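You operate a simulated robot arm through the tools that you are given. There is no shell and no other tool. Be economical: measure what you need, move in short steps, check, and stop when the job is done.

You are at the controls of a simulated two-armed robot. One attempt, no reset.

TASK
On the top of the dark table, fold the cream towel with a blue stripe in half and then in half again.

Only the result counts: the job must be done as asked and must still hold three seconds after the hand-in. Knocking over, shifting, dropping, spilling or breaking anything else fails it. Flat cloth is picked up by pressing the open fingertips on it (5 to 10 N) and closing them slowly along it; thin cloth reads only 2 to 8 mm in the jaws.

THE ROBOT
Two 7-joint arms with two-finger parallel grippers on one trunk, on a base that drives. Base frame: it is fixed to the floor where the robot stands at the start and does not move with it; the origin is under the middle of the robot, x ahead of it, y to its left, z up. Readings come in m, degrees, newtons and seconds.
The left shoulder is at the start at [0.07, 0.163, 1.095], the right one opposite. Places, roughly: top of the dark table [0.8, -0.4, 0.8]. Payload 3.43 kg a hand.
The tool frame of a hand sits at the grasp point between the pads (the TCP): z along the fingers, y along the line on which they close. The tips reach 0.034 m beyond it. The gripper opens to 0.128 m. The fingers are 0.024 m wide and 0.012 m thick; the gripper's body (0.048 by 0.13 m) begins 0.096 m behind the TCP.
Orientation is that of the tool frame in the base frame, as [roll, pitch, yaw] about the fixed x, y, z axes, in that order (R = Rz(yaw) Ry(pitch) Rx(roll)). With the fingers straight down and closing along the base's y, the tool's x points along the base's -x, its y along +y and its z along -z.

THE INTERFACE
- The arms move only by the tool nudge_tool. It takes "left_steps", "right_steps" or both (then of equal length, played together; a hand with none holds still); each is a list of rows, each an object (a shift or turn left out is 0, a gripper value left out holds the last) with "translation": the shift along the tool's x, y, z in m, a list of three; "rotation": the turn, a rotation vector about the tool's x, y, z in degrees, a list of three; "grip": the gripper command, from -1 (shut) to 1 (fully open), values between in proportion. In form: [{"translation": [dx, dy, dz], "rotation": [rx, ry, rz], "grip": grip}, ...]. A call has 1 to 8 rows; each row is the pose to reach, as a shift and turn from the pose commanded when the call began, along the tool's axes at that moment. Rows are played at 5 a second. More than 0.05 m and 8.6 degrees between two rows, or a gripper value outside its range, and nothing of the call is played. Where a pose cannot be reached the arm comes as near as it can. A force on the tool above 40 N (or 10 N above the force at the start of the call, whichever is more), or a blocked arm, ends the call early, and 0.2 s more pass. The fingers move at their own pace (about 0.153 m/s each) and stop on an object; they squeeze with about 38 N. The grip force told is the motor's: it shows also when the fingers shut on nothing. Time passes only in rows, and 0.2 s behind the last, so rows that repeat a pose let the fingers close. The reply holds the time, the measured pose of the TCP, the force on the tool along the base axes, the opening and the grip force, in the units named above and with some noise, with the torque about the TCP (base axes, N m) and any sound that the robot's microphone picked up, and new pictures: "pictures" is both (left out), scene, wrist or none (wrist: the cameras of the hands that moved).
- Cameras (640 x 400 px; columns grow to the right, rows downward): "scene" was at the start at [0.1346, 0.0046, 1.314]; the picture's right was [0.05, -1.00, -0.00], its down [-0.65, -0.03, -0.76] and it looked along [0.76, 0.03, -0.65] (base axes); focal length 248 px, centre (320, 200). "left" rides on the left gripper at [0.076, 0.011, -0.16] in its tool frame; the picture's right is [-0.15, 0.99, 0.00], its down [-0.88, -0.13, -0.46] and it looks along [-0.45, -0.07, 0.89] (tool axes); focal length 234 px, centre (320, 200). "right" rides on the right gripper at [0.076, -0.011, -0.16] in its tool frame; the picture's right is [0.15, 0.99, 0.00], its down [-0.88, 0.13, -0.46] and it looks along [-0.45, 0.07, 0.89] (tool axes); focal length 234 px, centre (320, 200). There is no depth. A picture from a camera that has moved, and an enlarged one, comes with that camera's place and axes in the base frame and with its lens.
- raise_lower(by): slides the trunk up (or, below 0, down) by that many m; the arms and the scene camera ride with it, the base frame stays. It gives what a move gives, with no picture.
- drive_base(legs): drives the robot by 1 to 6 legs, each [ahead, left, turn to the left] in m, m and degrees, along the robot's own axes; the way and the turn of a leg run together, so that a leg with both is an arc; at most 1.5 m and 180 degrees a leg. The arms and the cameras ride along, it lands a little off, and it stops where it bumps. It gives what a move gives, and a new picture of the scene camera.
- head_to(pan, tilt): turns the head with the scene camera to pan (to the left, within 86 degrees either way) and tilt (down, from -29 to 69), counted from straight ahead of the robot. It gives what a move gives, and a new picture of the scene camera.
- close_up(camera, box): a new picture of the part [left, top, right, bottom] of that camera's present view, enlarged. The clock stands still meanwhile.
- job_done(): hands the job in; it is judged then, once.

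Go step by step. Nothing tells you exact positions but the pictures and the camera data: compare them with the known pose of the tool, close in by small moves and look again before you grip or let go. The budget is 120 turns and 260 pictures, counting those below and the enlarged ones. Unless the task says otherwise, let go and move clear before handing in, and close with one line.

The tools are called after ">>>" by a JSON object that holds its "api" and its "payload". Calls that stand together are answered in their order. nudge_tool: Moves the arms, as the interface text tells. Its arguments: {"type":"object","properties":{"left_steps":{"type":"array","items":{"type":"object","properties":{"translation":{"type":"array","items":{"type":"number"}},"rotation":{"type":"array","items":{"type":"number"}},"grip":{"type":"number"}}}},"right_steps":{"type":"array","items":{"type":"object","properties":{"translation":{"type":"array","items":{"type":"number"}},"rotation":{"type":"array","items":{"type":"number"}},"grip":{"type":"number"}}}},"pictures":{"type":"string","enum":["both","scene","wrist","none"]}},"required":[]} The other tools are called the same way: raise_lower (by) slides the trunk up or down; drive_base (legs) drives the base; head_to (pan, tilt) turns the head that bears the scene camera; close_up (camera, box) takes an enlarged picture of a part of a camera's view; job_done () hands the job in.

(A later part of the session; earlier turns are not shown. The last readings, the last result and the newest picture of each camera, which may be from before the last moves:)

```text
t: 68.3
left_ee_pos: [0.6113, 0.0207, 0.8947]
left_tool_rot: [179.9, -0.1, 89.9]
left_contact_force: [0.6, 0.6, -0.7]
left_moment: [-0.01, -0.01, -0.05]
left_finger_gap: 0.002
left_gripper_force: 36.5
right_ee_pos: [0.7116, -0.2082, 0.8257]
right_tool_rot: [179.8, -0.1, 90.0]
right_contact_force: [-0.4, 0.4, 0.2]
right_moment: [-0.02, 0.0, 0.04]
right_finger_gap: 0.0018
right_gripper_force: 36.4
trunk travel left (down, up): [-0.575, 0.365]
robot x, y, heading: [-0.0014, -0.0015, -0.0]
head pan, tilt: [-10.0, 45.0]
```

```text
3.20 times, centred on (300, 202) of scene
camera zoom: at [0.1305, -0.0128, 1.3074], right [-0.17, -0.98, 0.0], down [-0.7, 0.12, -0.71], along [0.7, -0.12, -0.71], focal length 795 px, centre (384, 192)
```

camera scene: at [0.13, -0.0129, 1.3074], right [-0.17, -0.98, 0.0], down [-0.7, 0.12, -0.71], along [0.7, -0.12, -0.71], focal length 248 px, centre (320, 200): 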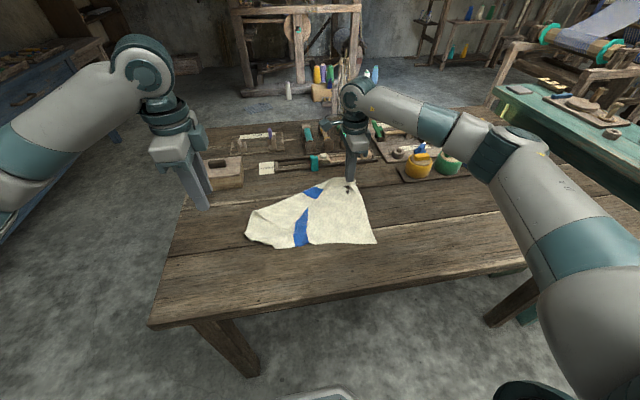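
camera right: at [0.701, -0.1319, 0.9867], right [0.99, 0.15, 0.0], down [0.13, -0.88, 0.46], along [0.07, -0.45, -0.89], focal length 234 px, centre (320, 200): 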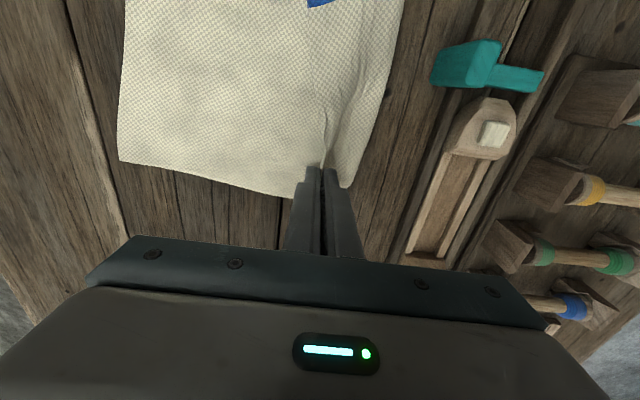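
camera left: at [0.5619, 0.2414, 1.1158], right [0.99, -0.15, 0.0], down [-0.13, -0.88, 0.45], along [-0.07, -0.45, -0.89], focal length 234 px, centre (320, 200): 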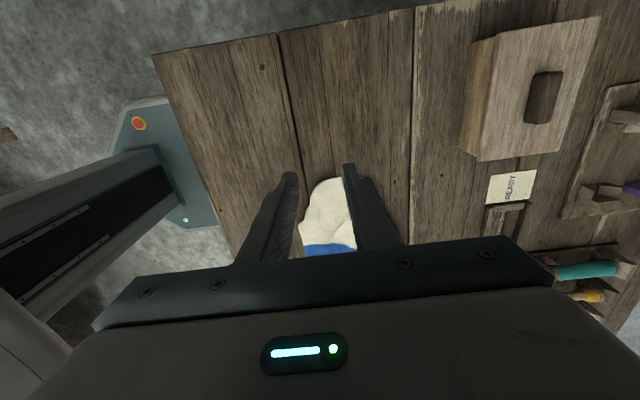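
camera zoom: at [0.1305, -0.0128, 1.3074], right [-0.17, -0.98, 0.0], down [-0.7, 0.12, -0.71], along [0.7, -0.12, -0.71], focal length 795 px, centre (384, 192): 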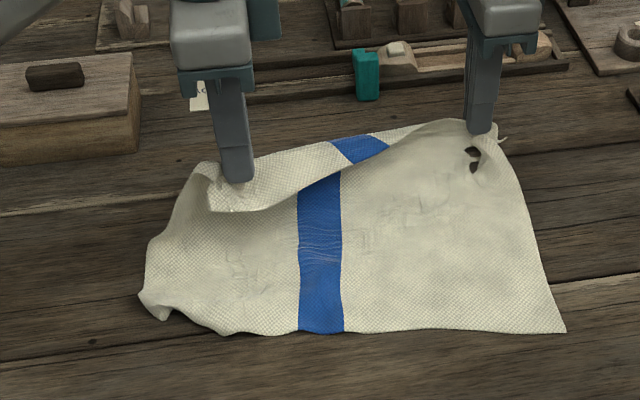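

Single corner held with the cloth opening nicely. I carry it to the far-left place and lower.

>>> {"api": "nudge_tool", "payload": {"left_steps": [{"translation": [0.012, 0.03, -0.02]}, {"translation": [0.03, 0.065, -0.02]}, {"translation": [0.045, 0.095, -0.005]}, {"translation": [0.06, 0.12, 0.02]}, {"translation": [0.07, 0.135, 0.045]}, {"translation": [0.075, 0.142, 0.069]}, {"translation": [0.075, 0.142, 0.069]}], "pictures": "wrist"}}

>>> {"api": "close_up", "payload": {"camera": "scene", "box": [200, 140, 400, 265]}}

```text
t: 70.0
left_ee_pos: [0.7558, 0.0926, 0.8266]
left_tool_rot: [179.8, 0.3, 89.7]
left_contact_force: [-5.2, -30.0, 2.3]
left_moment: [-1.11, 0.2, 0.03]
left_finger_gap: 0.002
left_gripper_force: 36.1
right_ee_pos: [0.7113, -0.2069, 0.8274]
right_tool_rot: [179.8, -0.1, 90.1]
right_contact_force: [5.0, 29.6, -0.2]
right_moment: [0.83, -0.11, -0.05]
right_finger_gap: 0.0019
right_gripper_force: 37.1
trunk travel left (down, up): [-0.575, 0.365]
robot x, y, heading: [-0.0019, -0.0006, 0.1]
head pan, tilt: [-10.0, 45.0]
camera left: at [0.7659, 0.1686, 0.9873], right [0.99, -0.15, 0.0], down [-0.14, -0.88, 0.46], along [-0.07, -0.45, -0.89], focal length 234 px, centre (320, 200)
```

left: 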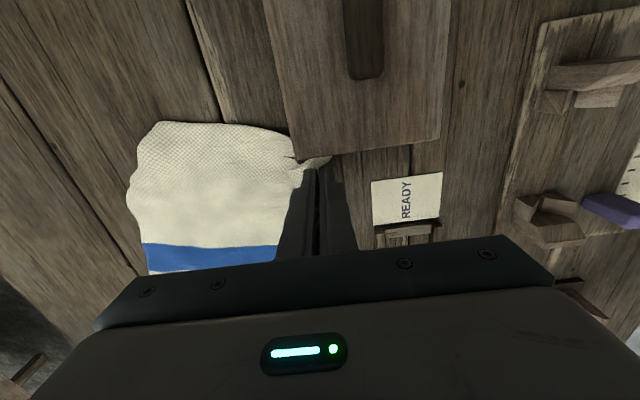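

```text
3.20 times, centred on (300, 202) of scene
camera zoom: at [0.1299, -0.0129, 1.3075], right [-0.17, -0.98, 0.0], down [-0.7, 0.12, -0.71], along [0.7, -0.12, -0.71], focal length 795 px, centre (384, 192)
```

zoom: 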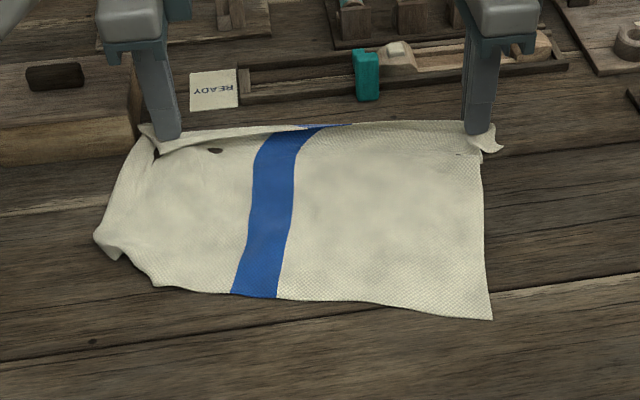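

The towel is now nearly flat and both hands hold its far edge, with the edge tails facing me — ideal for folding toward me. A bottom-left corner is still tucked, so I lift it to hang free once more, then relay it.

>>> {"api": "nudge_tool", "payload": {"left_steps": [{"translation": [-0.006, -0.01, -0.035]}, {"translation": [-0.008, -0.03, -0.07]}, {"translation": [-0.008, -0.05, -0.105]}, {"translation": [-0.008, -0.07, -0.14]}, {"translation": [-0.008, -0.09, -0.175]}, {"translation": [-0.008, -0.11, -0.21]}, {"translation": [-0.008, -0.13, -0.245]}, {"translation": [-0.008, -0.15, -0.28]}], "right_steps": [{"translation": [0, -0.005, -0.035]}, {"translation": [0, -0.02, -0.07]}, {"translation": [0, -0.035, -0.105]}, {"translation": [0, -0.05, -0.14]}, {"translation": [0, -0.065, -0.175]}, {"translation": [0, -0.08, -0.21]}, {"translation": [0, -0.095, -0.245]}, {"translation": [0, -0.107, -0.28]}], "pictures": "none"}}

>>> {"api": "close_up", "payload": {"camera": "scene", "box": [200, 50, 440, 230]}}

```text
t: 71.8
left_ee_pos: [0.603, 0.0848, 1.1095]
left_tool_rot: [179.7, 0.0, 90.0]
left_contact_force: [-0.8, -21.4, 0.5]
left_moment: [-0.83, -0.03, 0.0]
left_finger_gap: 0.0018
left_gripper_force: 36.1
right_ee_pos: [0.6006, -0.2112, 1.1068]
right_tool_rot: [179.7, 0.0, 90.0]
right_contact_force: [0.6, 21.6, -0.2]
right_moment: [0.56, -0.04, 0.04]
right_finger_gap: 0.0018
right_gripper_force: 36.6
trunk travel left (down, up): [-0.575, 0.365]
robot x, y, heading: [-0.0015, -0.002, 0.2]
head pan, tilt: [-10.0, 45.0]
```

```text
2.22 times, centred on (320, 140) of scene
camera zoom: at [0.1274, -0.0125, 1.3077], right [-0.17, -0.98, 0.0], down [-0.7, 0.12, -0.71], along [0.7, -0.12, -0.71], focal length 552 px, centre (320, 333)
```

zoom: 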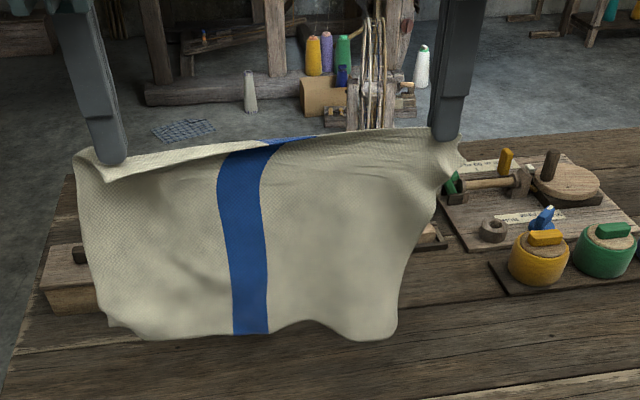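

It hangs flat and open now. I ease the tension, bring it to x≈0.485, and lower until the bottom edge touches.

>>> {"api": "nudge_tool", "payload": {"left_steps": [{"translation": [-0.004, -0.03, 0.0]}, {"translation": [-0.008, -0.06, 0.01]}, {"translation": [-0.008, -0.09, 0.025]}, {"translation": [-0.008, -0.118, 0.04]}, {"translation": [-0.008, -0.118, 0.05]}], "right_steps": [{"translation": [0, -0.03, 0.0]}, {"translation": [0, -0.06, 0.01]}, {"translation": [0, -0.09, 0.025]}, {"translation": [0, -0.116, 0.038]}, {"translation": [0, -0.116, 0.048]}], "pictures": "none"}}

>>> {"api": "close_up", "payload": {"camera": "scene", "box": [180, 120, 460, 295]}}

```text
t: 73.0
left_ee_pos: [0.4886, 0.0773, 1.0532]
left_tool_rot: [180.0, 0.1, 90.1]
left_contact_force: [0.5, -9.7, 0.2]
left_moment: [-0.4, 0.05, 0.0]
left_finger_gap: 0.002
left_gripper_force: 37.0
right_ee_pos: [0.489, -0.2132, 1.0576]
right_tool_rot: [-180.0, 0.0, 90.0]
right_contact_force: [0.0, 10.4, -0.6]
right_moment: [0.23, 0.03, 0.0]
right_finger_gap: 0.0021
right_gripper_force: 37.2
trunk travel left (down, up): [-0.575, 0.365]
robot x, y, heading: [-0.0027, 0.0017, 0.4]
head pan, tilt: [-10.0, 45.0]
```

```text
2.29 times, centred on (320, 208) of scene
camera zoom: at [0.1317, -0.0128, 1.3073], right [-0.17, -0.98, 0.0], down [-0.7, 0.12, -0.71], along [0.7, -0.12, -0.71], focal length 568 px, centre (320, 183)
```

zoom: 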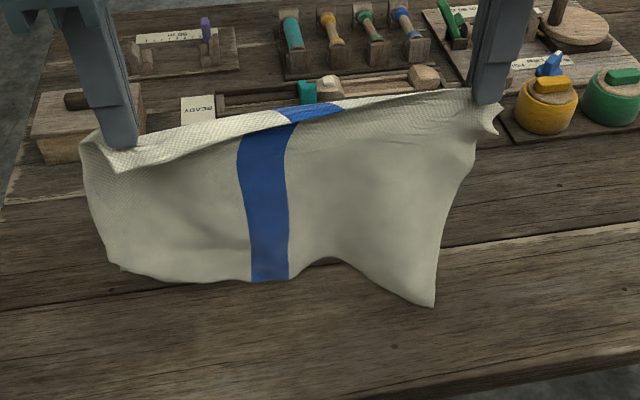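

>>> {"api": "nudge_tool", "payload": {"left_steps": [{"translation": [0, 0.0458, 0.0045]}, {"translation": [0, 0.09, 0.0179]}, {"translation": [0, 0.1306, 0.0396]}, {"translation": [0, 0.1663, 0.0688]}, {"translation": [0, 0.1956, 0.1045]}, {"translation": [0, 0.2173, 0.1452]}, {"translation": [0, 0.2307, 0.1893]}, {"translation": [0, 0.238, 0.232]}], "right_steps": [{"translation": [0, 0.0458, 0.0045]}, {"translation": [0, 0.09, 0.0179]}, {"translation": [0, 0.1306, 0.0396]}, {"translation": [0, 0.1663, 0.0688]}, {"translation": [0, 0.1956, 0.1045]}, {"translation": [0, 0.2173, 0.1452]}, {"translation": [0, 0.2307, 0.1893]}, {"translation": [0, 0.238, 0.236]}], "pictures": "none"}}

>>> {"api": "close_up", "payload": {"camera": "scene", "box": [180, 120, 460, 295]}}

```text
t: 74.8
left_ee_pos: [0.7272, 0.0749, 0.8264]
left_tool_rot: [179.7, 0.0, 90.0]
left_contact_force: [0.4, -7.7, 3.6]
left_moment: [-0.28, -0.02, 0.06]
left_finger_gap: 0.0021
left_gripper_force: 37.4
right_ee_pos: [0.7247, -0.2112, 0.8236]
right_tool_rot: [179.9, 0.0, 90.1]
right_contact_force: [-0.8, 7.7, 1.8]
right_moment: [0.23, 0.03, 0.02]
right_finger_gap: 0.0019
right_gripper_force: 36.1
trunk travel left (down, up): [-0.575, 0.365]
robot x, y, heading: [0.0039, 0.0008, 0.4]
head pan, tilt: [-10.0, 45.0]
```

```text
2.29 times, centred on (320, 208) of scene
camera zoom: at [0.1299, -0.0129, 1.3079], right [-0.17, -0.98, 0.0], down [-0.7, 0.12, -0.71], along [0.7, -0.12, -0.71], focal length 568 px, centre (320, 183)
```

zoom: 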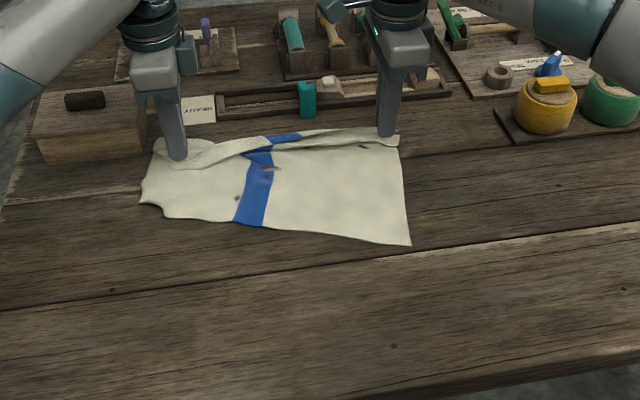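

The bottom edge slid along on the left, since it wasn't fully touching. I lift again and relay it starting lower and closer, with motion only away from me.

>>> {"api": "nudge_tool", "payload": {"left_steps": [{"translation": [0, -0.015, -0.045]}, {"translation": [0, -0.035, -0.09]}, {"translation": [0, -0.06, -0.13]}, {"translation": [0, -0.09, -0.17]}, {"translation": [0, -0.125, -0.205]}, {"translation": [0, -0.165, -0.235]}, {"translation": [0, -0.21, -0.255]}, {"translation": [0, -0.25, -0.28]}], "right_steps": [{"translation": [0, -0.015, -0.045]}, {"translation": [0, -0.035, -0.09]}, {"translation": [0, -0.06, -0.13]}, {"translation": [0, -0.09, -0.17]}, {"translation": [0, -0.125, -0.205]}, {"translation": [0, -0.165, -0.235]}, {"translation": [0, -0.21, -0.255]}, {"translation": [0, -0.25, -0.28]}], "pictures": "none"}}

>>> {"api": "nudge_tool", "payload": {"left_steps": [{"translation": [0, -0.03, 0]}, {"translation": [0, -0.05, 0]}, {"translation": [0, -0.05, 0]}, {"translation": [0, -0.05, 0]}, {"translation": [0, -0.045, 0.02]}, {"translation": [0, -0.04, 0.045]}, {"translation": [0, -0.035, 0.065]}, {"translation": [0, -0.03, 0.08]}], "right_steps": [{"translation": [0, -0.03, 0]}, {"translation": [0, -0.05, 0]}, {"translation": [0, -0.05, 0]}, {"translation": [0, -0.05, 0]}, {"translation": [0, -0.045, 0.02]}, {"translation": [0, -0.04, 0.045]}, {"translation": [0, -0.035, 0.065]}, {"translation": [0, -0.03, 0.08]}], "pictures": "none"}}

>>> {"api": "close_up", "payload": {"camera": "scene", "box": [180, 120, 460, 295]}}

```text
t: 76.5
left_ee_pos: [0.4724, 0.0772, 1.1058]
left_tool_rot: [179.7, 0.0, 90.0]
left_contact_force: [-1.2, -9.5, 0.4]
left_moment: [-0.33, -0.04, 0.01]
left_finger_gap: 0.0024
left_gripper_force: 37.1
right_ee_pos: [0.4722, -0.2117, 1.1043]
right_tool_rot: [179.7, 0.0, 90.0]
right_contact_force: [-0.3, 9.6, -0.9]
right_moment: [0.22, 0.01, -0.03]
right_finger_gap: 0.002
right_gripper_force: 36.2
trunk travel left (down, up): [-0.575, 0.365]
robot x, y, heading: [-0.0001, 0.0037, -0.3]
head pan, tilt: [-10.0, 45.0]
```

```text
t: 78.3
left_ee_pos: [0.4445, 0.0769, 1.0226]
left_tool_rot: [179.8, -0.1, 90.0]
left_contact_force: [-0.2, -7.9, 0.4]
left_moment: [-0.29, -0.01, -0.03]
left_finger_gap: 0.0023
left_gripper_force: 36.8
right_ee_pos: [0.4457, -0.2107, 1.0214]
right_tool_rot: [179.9, 0.0, 90.1]
right_contact_force: [-0.8, 7.5, -0.5]
right_moment: [0.18, 0.01, -0.02]
right_finger_gap: 0.0016
right_gripper_force: 36.3
trunk travel left (down, up): [-0.575, 0.365]
robot x, y, heading: [-0.0026, -0.0026, 0.3]
head pan, tilt: [-10.0, 45.0]
```

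```text
2.29 times, centred on (320, 208) of scene
camera zoom: at [0.131, -0.0129, 1.3074], right [-0.17, -0.98, 0.0], down [-0.7, 0.12, -0.71], along [0.7, -0.12, -0.71], focal length 568 px, centre (320, 183)
```

zoom: 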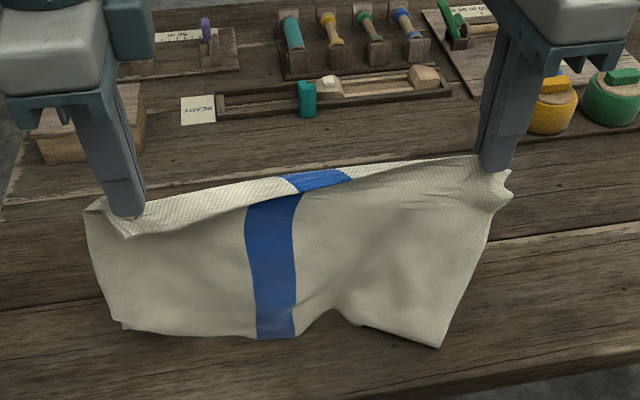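

>>> {"api": "nudge_tool", "payload": {"left_steps": [{"translation": [0, 0.0478, 0.0038]}, {"translation": [0, 0.0938, 0.015]}, {"translation": [0, 0.136, 0.0335]}, {"translation": [0, 0.173, 0.058]}, {"translation": [0, 0.2036, 0.088]}, {"translation": [0, 0.2264, 0.122]}, {"translation": [0, 0.24, 0.159]}, {"translation": [0, 0.245, 0.198]}], "right_steps": [{"translation": [0, 0.042, 0.0038]}, {"translation": [0, 0.0823, 0.015]}, {"translation": [0, 0.1195, 0.0335]}, {"translation": [0, 0.152, 0.058]}, {"translation": [0, 0.1787, 0.088]}, {"translation": [0, 0.1987, 0.122]}, {"translation": [0, 0.211, 0.159]}, {"translation": [0, 0.215, 0.198]}], "pictures": "none"}}

>>> {"api": "close_up", "payload": {"camera": "scene", "box": [180, 120, 460, 295]}}

```text
t: 80.2
left_ee_pos: [0.6905, 0.0762, 0.8272]
left_tool_rot: [179.7, 0.0, 89.9]
left_contact_force: [-1.1, -8.1, 1.5]
left_moment: [-0.31, 0.03, 0.04]
left_finger_gap: 0.0022
left_gripper_force: 37.1
right_ee_pos: [0.6609, -0.2119, 0.8253]
right_tool_rot: [179.8, 0.0, 90.0]
right_contact_force: [1.7, 8.1, 9.6]
right_moment: [0.3, 0.12, -0.02]
right_finger_gap: 0.0019
right_gripper_force: 36.9
trunk travel left (down, up): [-0.575, 0.365]
robot x, y, heading: [-0.0019, 0.0002, 0.3]
head pan, tilt: [-10.0, 45.0]
```

```text
2.29 times, centred on (320, 208) of scene
camera zoom: at [0.1292, -0.0125, 1.3081], right [-0.17, -0.98, 0.0], down [-0.7, 0.12, -0.71], along [0.7, -0.12, -0.71], focal length 568 px, centre (320, 183)
```

zoom: 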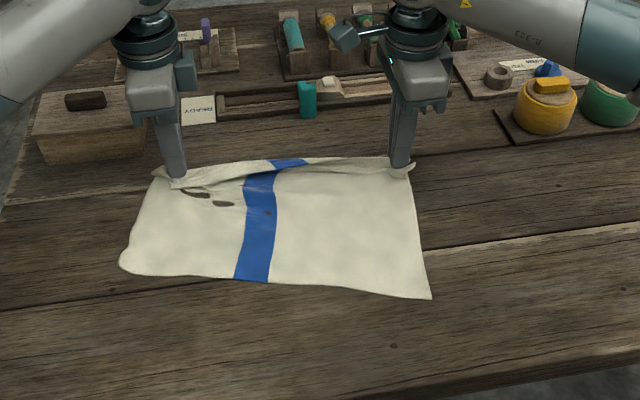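

The towel lies nearly flat. There is slack near the hands, so I draw both slightly away from me at 1 cm height to take it up and see.

>>> {"api": "nudge_tool", "payload": {"left_steps": [{"translation": [0, 0.01, -0.012]}, {"translation": [0, 0.025, -0.012]}, {"translation": [0, 0.04, -0.012]}, {"translation": [0, 0.05, -0.01]}, {"translation": [0, 0.05, -0.004]}], "right_steps": [{"translation": [0, 0.01, -0.012]}, {"translation": [0, 0.018, -0.012]}, {"translation": [0, 0.025, -0.012]}, {"translation": [0, 0.03, -0.01]}, {"translation": [0, 0.03, -0.004]}], "pictures": "wrist"}}

>>> {"api": "close_up", "payload": {"camera": "scene", "box": [180, 120, 460, 295]}}

```text
t: 81.3
left_ee_pos: [0.7407, 0.0752, 0.8304]
left_tool_rot: [180.0, 0.0, 89.9]
left_contact_force: [-1.4, -10.6, 0.0]
left_moment: [-0.39, 0.04, 0.01]
left_finger_gap: 0.0022
left_gripper_force: 36.7
right_ee_pos: [0.6898, -0.2115, 0.8268]
right_tool_rot: [179.9, 0.0, 90.1]
right_contact_force: [1.6, 9.3, 0.1]
right_moment: [0.22, -0.03, -0.02]
right_finger_gap: 0.002
right_gripper_force: 36.6
trunk travel left (down, up): [-0.575, 0.365]
robot x, y, heading: [0.0003, 0.0017, 0.1]
head pan, tilt: [-10.0, 45.0]
camera right: at [0.6784, -0.1347, 0.9879], right [0.99, 0.15, 0.0], down [0.13, -0.88, 0.46], along [0.07, -0.45, -0.89], focal length 234 px, centre (320, 200)
camera left: at [0.7523, 0.1518, 0.991], right [0.99, -0.15, 0.0], down [-0.13, -0.88, 0.46], along [-0.07, -0.45, -0.89], focal length 234 px, centre (320, 200)
```

right: 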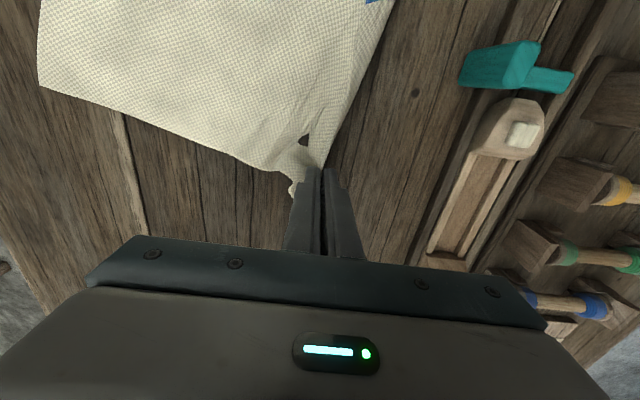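
left: 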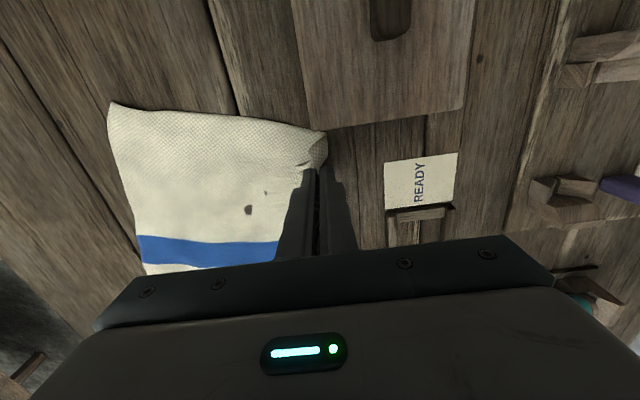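

```text
2.29 times, centred on (320, 208) of scene
camera zoom: at [0.1305, -0.0128, 1.3075], right [-0.17, -0.98, 0.0], down [-0.7, 0.12, -0.71], along [0.7, -0.12, -0.71], focal length 568 px, centre (320, 183)
```

zoom: 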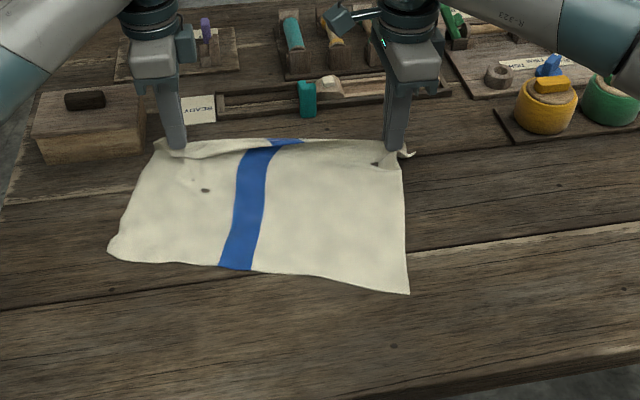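

The towel now lies flat and square, turned about 16°, both hands holding its far edge. Now I fold that edge over toward me along the towel's own direction.

>>> {"api": "nudge_tool", "payload": {"left_steps": [{"translation": [0.001, -0.004, -0.025]}, {"translation": [0.005, -0.0165, -0.046]}, {"translation": [0.01, -0.035, -0.06]}, {"translation": [0.016, -0.0565, -0.065]}, {"translation": [0.022, -0.078, -0.06]}, {"translation": [0.027, -0.0965, -0.046]}, {"translation": [0.031, -0.109, -0.025]}, {"translation": [0.032, -0.113, 0.004]}], "right_steps": [{"translation": [0.002, -0.007, -0.036]}, {"translation": [0.007, -0.026, -0.067]}, {"translation": [0.0155, -0.0556, -0.088]}, {"translation": [0.025, -0.09, -0.095]}, {"translation": [0.0345, -0.1244, -0.088]}, {"translation": [0.043, -0.154, -0.067]}, {"translation": [0.048, -0.173, -0.036]}, {"translation": [0.05, -0.18, 0.002]}], "pictures": "wrist"}}

>>> {"api": "close_up", "payload": {"camera": "scene", "box": [180, 120, 460, 295]}}

```text
t: 83.2
left_ee_pos: [0.6267, 0.1095, 0.8264]
left_tool_rot: [179.9, 0.0, 89.9]
left_contact_force: [-5.9, -13.8, 2.7]
left_moment: [-0.5, 0.21, 0.02]
left_finger_gap: 0.0024
left_gripper_force: 37.8
right_ee_pos: [0.5116, -0.1619, 0.827]
right_tool_rot: [179.8, -0.1, 90.0]
right_contact_force: [5.9, 13.0, 0.7]
right_moment: [0.39, -0.15, -0.08]
right_finger_gap: 0.0017
right_gripper_force: 37.0
trunk travel left (down, up): [-0.575, 0.365]
robot x, y, heading: [-0.0005, 0.002, 0.1]
head pan, tilt: [-10.0, 45.0]
camera right: at [0.4982, -0.0857, 0.9876], right [0.99, 0.15, 0.0], down [0.13, -0.88, 0.46], along [0.07, -0.45, -0.89], focal length 234 px, centre (320, 200)
camera left: at [0.6375, 0.1851, 0.986], right [0.99, -0.15, 0.0], down [-0.13, -0.88, 0.46], along [-0.06, -0.45, -0.89], focal length 234 px, centre (320, 200)
```

right: 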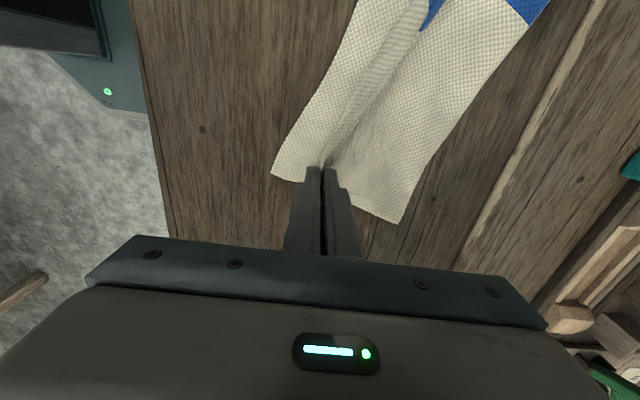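
left: 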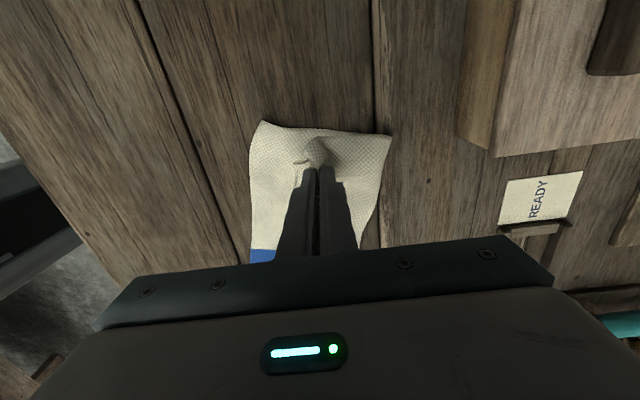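

```text
2.29 times, centred on (320, 208) of scene
camera zoom: at [0.1303, -0.013, 1.3077], right [-0.17, -0.98, 0.0], down [-0.7, 0.12, -0.71], along [0.7, -0.12, -0.71], focal length 568 px, centre (320, 183)
```

zoom: 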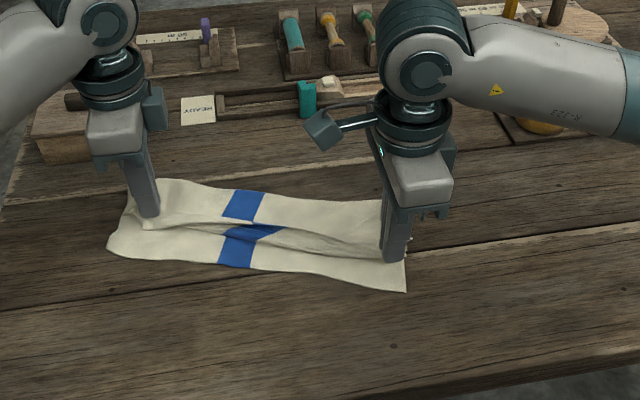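

Good fold. The edge is about 4 cm short of the lower edge, so I shift both hands 2.5 cm further, lower, and release.

>>> {"api": "nudge_tool", "payload": {"left_steps": [{"translation": [0.003, -0.01, -0.006]}, {"translation": [0.005, -0.02, -0.006]}, {"translation": [0.006, -0.026, 0.0]}, {"translation": [0.004, -0.026, 0.007]}], "right_steps": [{"translation": [0.003, -0.01, -0.006]}, {"translation": [0.006, -0.02, -0.006]}, {"translation": [0.008, -0.028, 0.0]}, {"translation": [0.01, -0.028, 0.008]}], "pictures": "none"}}

>>> {"api": "nudge_tool", "payload": {"left_steps": [{"translation": [0, 0, 0.0], "grip": -0.9}, {"translation": [0, 0, 0.0], "grip": -0.75}, {"translation": [0, 0, 0.0], "grip": -0.6}, {"translation": [0, 0, 0.0], "grip": -0.5}, {"translation": [0, 0, -0.02]}, {"translation": [0, 0, -0.05]}, {"translation": [0.01, 0, -0.09]}, {"translation": [0.03, 0, -0.13]}], "right_steps": [{"translation": [0, 0, 0.0], "grip": -0.9}, {"translation": [0, 0, 0.0], "grip": -0.75}, {"translation": [0, 0, 0.0], "grip": -0.6}, {"translation": [0, 0, 0.0], "grip": -0.5}, {"translation": [0, 0, -0.02]}, {"translation": [0, 0, -0.05]}, {"translation": [-0.01, 0, -0.09]}, {"translation": [-0.05, 0, -0.115]}]}}

>>> {"api": "close_up", "payload": {"camera": "scene", "box": [200, 160, 400, 285]}}

```text
t: 84.2
left_ee_pos: [0.6018, 0.1121, 0.8201]
left_tool_rot: [179.7, 0.0, 90.0]
left_contact_force: [-5.3, -13.3, 11.0]
left_moment: [-0.4, 0.19, 0.0]
left_finger_gap: 0.0021
left_gripper_force: 36.9
right_ee_pos: [0.4822, -0.1527, 0.8192]
right_tool_rot: [179.8, 0.0, 90.0]
right_contact_force: [3.8, 7.9, 6.3]
right_moment: [0.23, -0.12, -0.07]
right_finger_gap: 0.0018
right_gripper_force: 36.9
trunk travel left (down, up): [-0.575, 0.365]
robot x, y, heading: [-0.0004, -0.0012, 0.1]
head pan, tilt: [-10.0, 45.0]
```

```text
t: 86.0
left_ee_pos: [0.5986, 0.1437, 0.9516]
left_tool_rot: [179.8, -0.1, 89.9]
left_contact_force: [0.6, -0.5, 0.1]
left_moment: [0.01, -0.06, -0.01]
left_finger_gap: 0.0318
left_gripper_force: 0.0
right_ee_pos: [0.4798, -0.2046, 0.9308]
right_tool_rot: [179.7, -0.1, 90.0]
right_contact_force: [-0.8, 0.2, 0.3]
right_moment: [0.07, -0.01, -0.05]
right_finger_gap: 0.032
right_gripper_force: 0.2
trunk travel left (down, up): [-0.575, 0.365]
robot x, y, heading: [-0.0004, 0.0011, -0.1]
head pan, tilt: [-10.0, 45.0]
camera scene: at [0.1283, -0.0143, 1.3075], right [-0.17, -0.98, 0.0], down [-0.7, 0.12, -0.71], along [0.7, -0.12, -0.71], focal length 248 px, centre (320, 200)
camera right: at [0.4676, -0.1274, 1.0911], right [0.99, 0.15, 0.0], down [0.13, -0.88, 0.45], along [0.07, -0.45, -0.89], focal length 234 px, centre (320, 200)
camera left: at [0.6104, 0.2189, 1.1123], right [0.99, -0.15, 0.0], down [-0.13, -0.88, 0.45], along [-0.06, -0.45, -0.89], focal length 234 px, centre (320, 200)
```

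scene: 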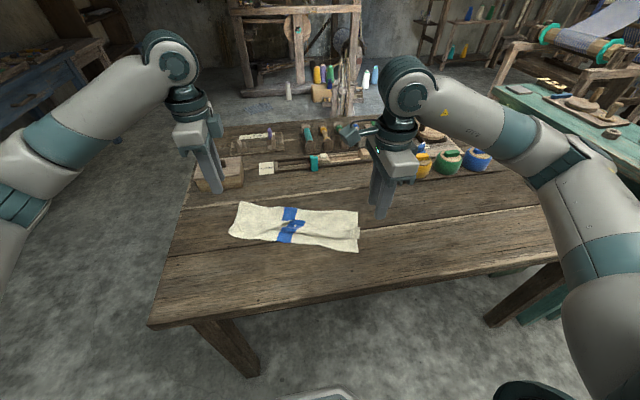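
right: 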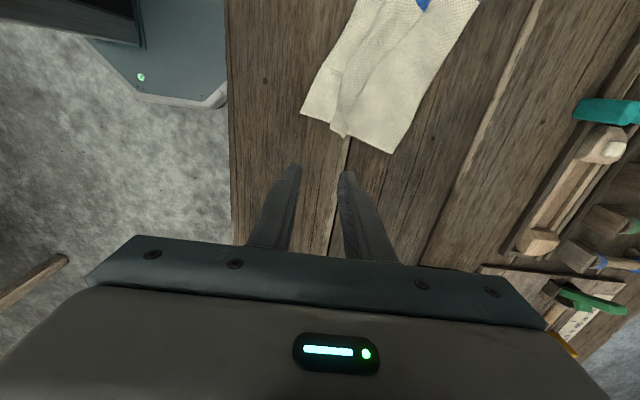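
left: 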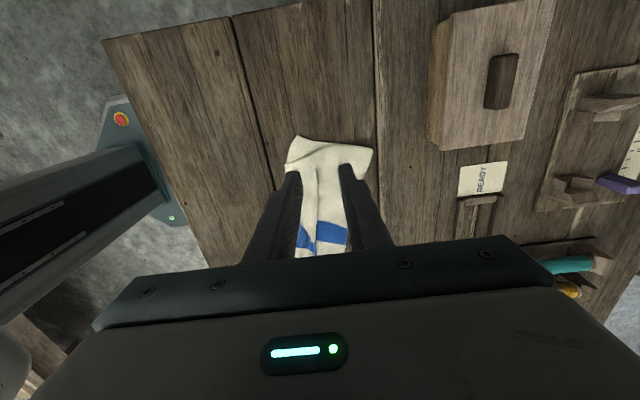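

```text
3.20 times, centred on (300, 222) of scene
camera zoom: at [0.1283, -0.0143, 1.3075], right [-0.17, -0.98, 0.0], down [-0.7, 0.12, -0.71], along [0.7, -0.12, -0.71], focal length 795 px, centre (384, 128)
```

zoom: 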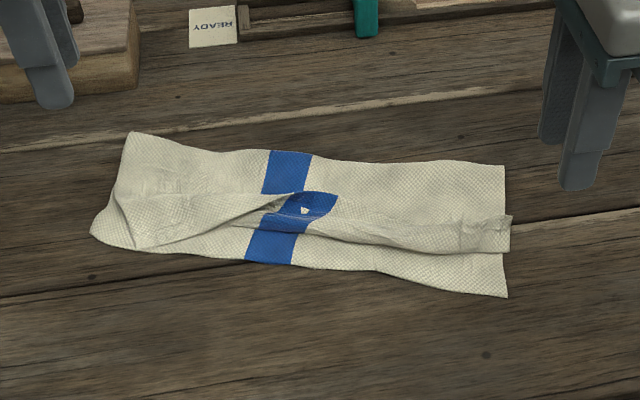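

The folded outline is right (about 13 cm deep), and only a ridge in the top layer keeps its edge about 3 cm short in the middle and right. I look closer from the hand cameras.

>>> {"api": "close_up", "payload": {"camera": "right", "box": [270, 0, 510, 160]}}

>>> {"api": "close_up", "payload": {"camera": "left", "box": [250, 110, 410, 260]}}

>>> {"api": "close_up", "payload": {"camera": "scene", "box": [220, 195, 370, 260]}}

```text
2.50 times, centred on (390, 80) of right
camera zoom: at [0.4676, -0.1274, 1.0911], right [0.99, 0.15, 0.0], down [0.13, -0.88, 0.45], along [0.07, -0.45, -0.89], focal length 585 px, centre (145, 500)
```

zoom: 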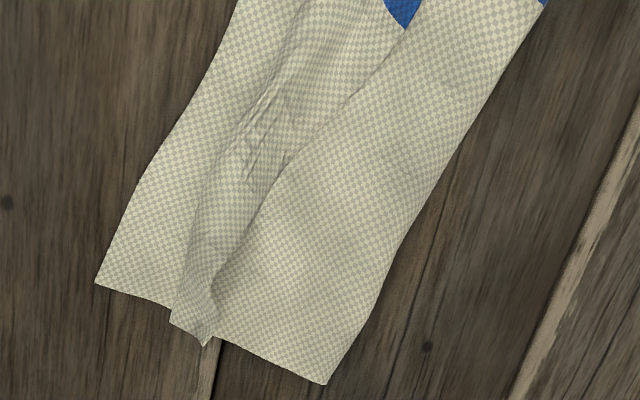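

```text
2.67 times, centred on (330, 185) of left
camera zoom: at [0.6104, 0.2189, 1.1123], right [0.99, -0.15, 0.0], down [-0.13, -0.88, 0.45], along [-0.06, -0.45, -0.89], focal length 624 px, centre (293, 240)
```

zoom: 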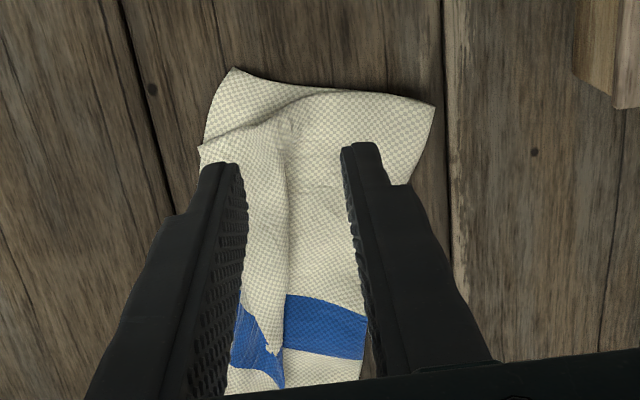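

```text
4.27 times, centred on (295, 228) of scene
camera zoom: at [0.1283, -0.0143, 1.3075], right [-0.17, -0.98, 0.0], down [-0.7, 0.12, -0.71], along [0.7, -0.12, -0.71], focal length 1060 px, centre (427, 83)
```

zoom: 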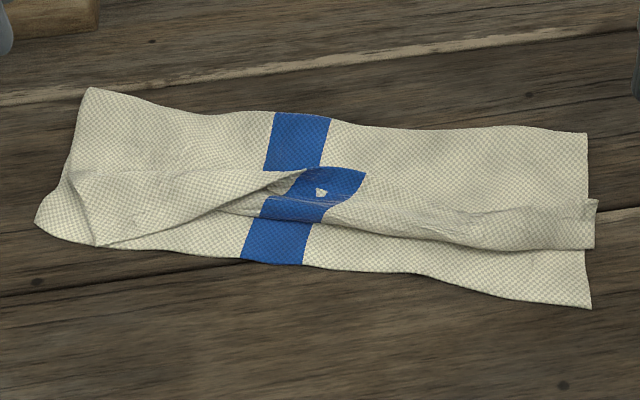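

On the right the top edge is tucked back about 2.5 cm. I'll use the closed right fingertips, pressing very lightly, to push that tuck open toward me.

>>> {"api": "nudge_tool", "payload": {"right_steps": [{"translation": [0.02, 0.02, 0.02], "grip": -1}, {"translation": [0.04, 0.042, 0.05], "grip": -1}, {"translation": [0.055, 0.046, 0.08]}, {"translation": [0.055, 0.046, 0.1]}, {"translation": [0.055, 0.046, 0.108]}, {"translation": [0.055, 0.046, 0.111]}], "pictures": "wrist"}}

```text
t: 87.3
left_ee_pos: [0.6002, 0.144, 0.9503]
left_tool_rot: [179.8, 0.0, 90.0]
left_contact_force: [0.0, -0.1, -0.1]
left_moment: [0.02, -0.01, -0.01]
left_finger_gap: 0.032
left_gripper_force: 0.1
right_ee_pos: [0.5293, -0.1478, 0.8205]
right_tool_rot: [179.9, 0.0, 90.0]
right_contact_force: [0.6, -0.4, 0.0]
right_moment: [0.0, 0.0, 0.01]
right_finger_gap: 0.0
right_gripper_force: 33.1
trunk travel left (down, up): [-0.575, 0.365]
robot x, y, heading: [-0.0015, 0.0006, 0.0]
head pan, tilt: [-10.0, 45.0]
camera right: at [0.5159, -0.0702, 0.9811], right [0.99, 0.15, 0.0], down [0.13, -0.88, 0.46], along [0.07, -0.45, -0.89], focal length 234 px, centre (320, 200)
```

right: 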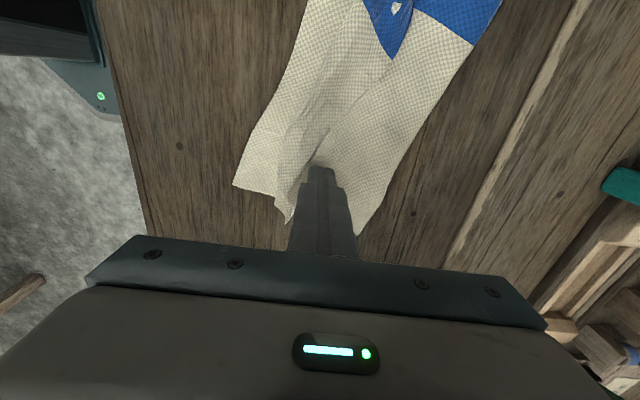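

>>> {"api": "nudge_tool", "payload": {"right_steps": [{"translation": [0, 0, 0.002]}, {"translation": [0.003, -0.01, 0.003]}, {"translation": [0.006, -0.02, 0.003]}, {"translation": [0.009, -0.03, 0.003]}, {"translation": [0.012, -0.04, 0.003]}, {"translation": [0.015, -0.05, 0.003]}, {"translation": [0.017, -0.06, 0.003]}, {"translation": [0.017, -0.06, -0.02]}], "pictures": "wrist"}}

>>> {"api": "close_up", "payload": {"camera": "scene", "box": [220, 195, 370, 260]}}

```text
t: 89.2
left_ee_pos: [0.6005, 0.1444, 0.9511]
left_tool_rot: [179.8, 0.0, 90.1]
left_contact_force: [0.8, 0.2, -0.3]
left_moment: [-0.02, -0.02, -0.02]
left_finger_gap: 0.0319
left_gripper_force: 0.1
right_ee_pos: [0.4681, -0.1286, 0.8407]
right_tool_rot: [179.9, 0.0, 89.9]
right_contact_force: [0.0, -0.2, -0.7]
right_moment: [0.0, -0.01, -0.01]
right_finger_gap: 0.0
right_gripper_force: 32.8
trunk travel left (down, up): [-0.575, 0.365]
robot x, y, heading: [-0.0002, 0.003, 0.4]
head pan, tilt: [-10.0, 45.0]
camera right: at [0.4554, -0.053, 1.0014], right [0.99, 0.15, 0.0], down [0.13, -0.88, 0.46], along [0.07, -0.45, -0.89], focal length 234 px, centre (320, 200)
```

right: 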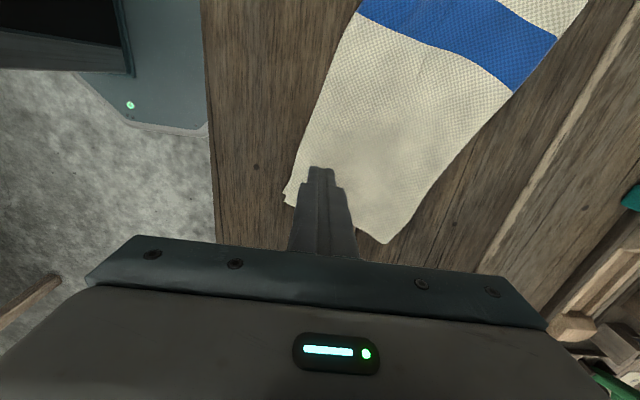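

```text
4.27 times, centred on (295, 228) of scene
camera zoom: at [0.13, -0.0123, 1.3075], right [-0.17, -0.98, 0.0], down [-0.7, 0.12, -0.71], along [0.7, -0.12, -0.71], focal length 1060 px, centre (427, 83)
```

zoom: 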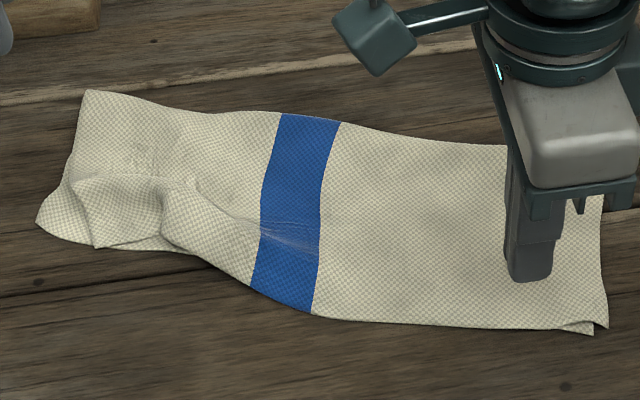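

That worked superbly: the right half is aligned. I do the same gentle sweep with the left closed fingertips to smooth the left wrinkle outward, raising the right hand meanwhile.

>>> {"api": "nudge_tool", "payload": {"left_steps": [{"translation": [-0.03, -0.018, 0.01], "grip": -1}, {"translation": [-0.06, -0.036, 0.03], "grip": -1}, {"translation": [-0.088, -0.052, 0.06]}, {"translation": [-0.09, -0.055, 0.095]}, {"translation": [-0.09, -0.055, 0.12]}, {"translation": [-0.09, -0.055, 0.128]}], "right_steps": [{"translation": [0, 0, -0.03]}, {"translation": [-0.03, 0, -0.06]}, {"translation": [-0.06, 0, -0.08]}, {"translation": [-0.09, 0, -0.1]}, {"translation": [-0.12, 0, -0.12]}, {"translation": [-0.14, 0, -0.12]}], "pictures": "none"}}

>>> {"api": "close_up", "payload": {"camera": "left", "box": [200, 60, 440, 240]}}

>>> {"api": "close_up", "payload": {"camera": "scene", "box": [220, 195, 370, 260]}}

```text
t: 90.5
left_ee_pos: [0.5467, 0.0536, 0.8211]
left_tool_rot: [179.8, -0.1, 90.0]
left_contact_force: [-0.6, 0.7, 0.7]
left_moment: [0.02, -0.03, 0.03]
left_finger_gap: 0.0
left_gripper_force: 33.0
right_ee_pos: [0.4686, -0.2704, 0.9612]
right_tool_rot: [179.9, 0.0, 89.9]
right_contact_force: [-0.4, 0.1, -0.2]
right_moment: [-0.03, -0.01, 0.02]
right_finger_gap: 0.0
right_gripper_force: 32.7
trunk travel left (down, up): [-0.575, 0.365]
robot x, y, heading: [0.0003, -0.0012, 0.1]
head pan, tilt: [-10.0, 45.0]
```

```text
2.22 times, centred on (320, 150) of left
camera zoom: at [0.5579, 0.1296, 0.9808], right [0.99, -0.15, 0.0], down [-0.13, -0.88, 0.45], along [-0.06, -0.45, -0.89], focal length 520 px, centre (320, 311)
```

zoom: 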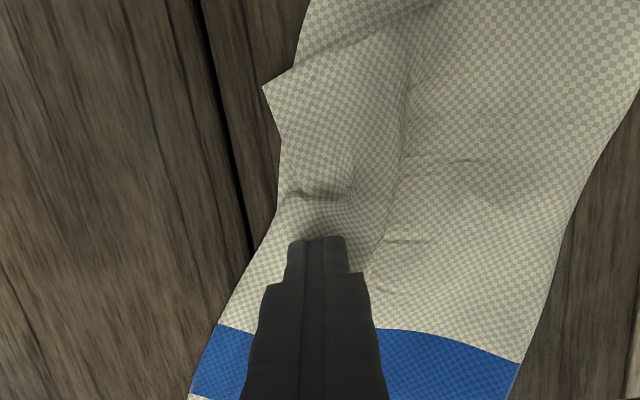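

```text
4.27 times, centred on (295, 228) of scene
camera zoom: at [0.1299, -0.0133, 1.3075], right [-0.17, -0.98, 0.0], down [-0.7, 0.12, -0.71], along [0.7, -0.12, -0.71], focal length 1060 px, centre (427, 83)
```

zoom: 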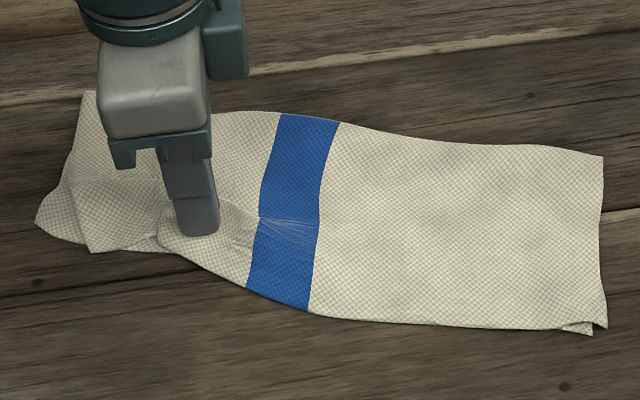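

>>> {"api": "nudge_tool", "payload": {"left_steps": [{"translation": [0, 0, 0.003]}, {"translation": [0.01, 0.002, 0.0035]}, {"translation": [0.02, 0.004, 0.0035]}, {"translation": [0.03, 0.006, 0.0035]}, {"translation": [0.04, 0.008, 0.0035]}, {"translation": [0.05, 0.01, 0.0035]}, {"translation": [0.06, 0.012, 0.003]}, {"translation": [0.06, 0.012, -0.03]}], "pictures": "none"}}

>>> {"api": "nudge_tool", "payload": {"left_steps": [{"translation": [0.02, 0.02, -0.03]}, {"translation": [0.05, 0.02, -0.06]}, {"translation": [0.08, 0.02, -0.09]}], "pictures": "wrist"}}

>>> {"api": "close_up", "payload": {"camera": "scene", "box": [220, 190, 380, 260]}}

```text
t: 92.3
left_ee_pos: [0.5597, 0.1133, 0.8521]
left_tool_rot: [179.7, 0.0, 90.0]
left_contact_force: [0.5, 0.2, 0.5]
left_moment: [0.02, 0.01, -0.02]
left_finger_gap: 0.0
left_gripper_force: 33.3
right_ee_pos: [0.4677, -0.2698, 0.9604]
right_tool_rot: [179.8, 0.0, 90.0]
right_contact_force: [0.5, 0.6, -0.9]
right_moment: [0.04, 0.01, 0.01]
right_finger_gap: 0.0
right_gripper_force: 33.0
trunk travel left (down, up): [-0.575, 0.365]
robot x, y, heading: [-0.0029, -0.0007, 0.1]
head pan, tilt: [-10.0, 45.0]
```

```text
t: 93.2
left_ee_pos: [0.5791, 0.1948, 0.9432]
left_tool_rot: [179.9, 0.0, 89.9]
left_contact_force: [0.5, -0.3, -0.9]
left_moment: [-0.02, 0.02, 0.0]
left_finger_gap: 0.0
left_gripper_force: 32.8
right_ee_pos: [0.4678, -0.2695, 0.9612]
right_tool_rot: [180.0, 0.0, 90.0]
right_contact_force: [-0.2, 0.1, 0.2]
right_moment: [0.0, 0.0, 0.0]
right_finger_gap: 0.0002
right_gripper_force: 33.6
trunk travel left (down, up): [-0.575, 0.365]
robot x, y, heading: [0.0, 0.0005, -0.1]
head pan, tilt: [-10.0, 45.0]
camera left: at [0.589, 0.2698, 1.1036], right [0.99, -0.15, 0.0], down [-0.13, -0.88, 0.46], along [-0.06, -0.45, -0.89], focal length 234 px, centre (320, 200)
```

left: 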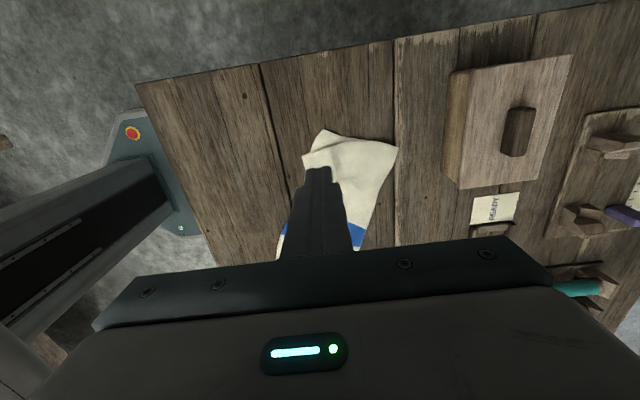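

```text
4.00 times, centred on (300, 225) of scene
camera zoom: at [0.1293, -0.0121, 1.3075], right [-0.17, -0.98, 0.0], down [-0.7, 0.12, -0.71], along [0.7, -0.12, -0.71], focal length 994 px, centre (400, 100)
```

zoom: 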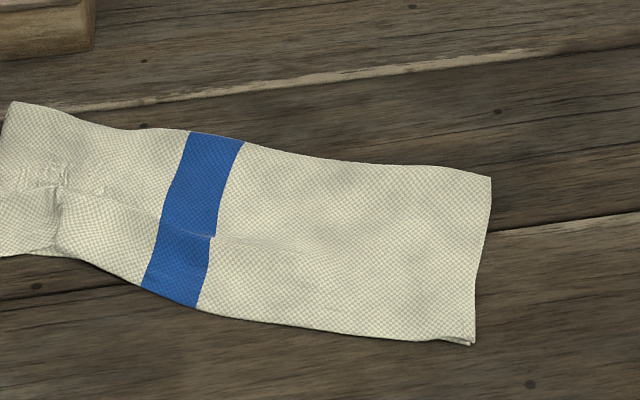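

>>> {"api": "close_up", "payload": {"camera": "scene", "box": [190, 180, 370, 270]}}

>>> {"api": "close_up", "payload": {"camera": "left", "box": [260, 110, 420, 230]}}

```text
3.56 times, centred on (280, 225) of scene
camera zoom: at [0.1293, -0.0121, 1.3075], right [-0.17, -0.98, 0.0], down [-0.7, 0.12, -0.71], along [0.7, -0.12, -0.71], focal length 883 px, centre (462, 111)
```

zoom: 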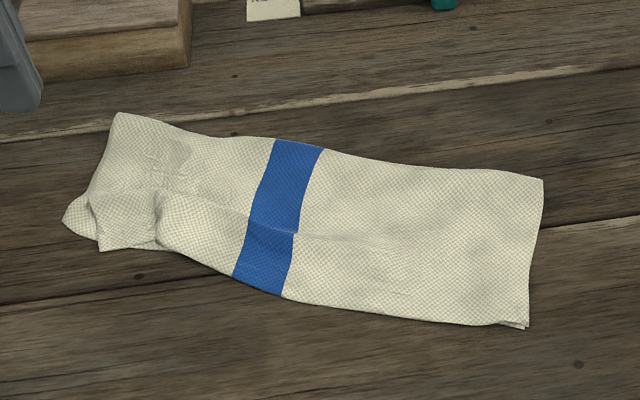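

```text
3.33 times, centred on (340, 170) of left
camera zoom: at [0.589, 0.2698, 1.1036], right [0.99, -0.15, 0.0], down [-0.13, -0.88, 0.46], along [-0.06, -0.45, -0.89], focal length 781 px, centre (253, 300)
```

zoom: 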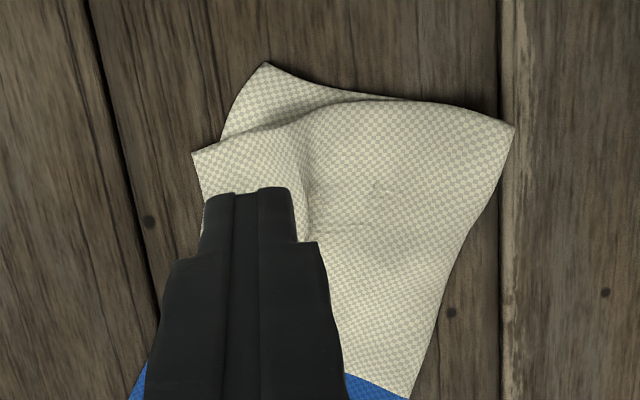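

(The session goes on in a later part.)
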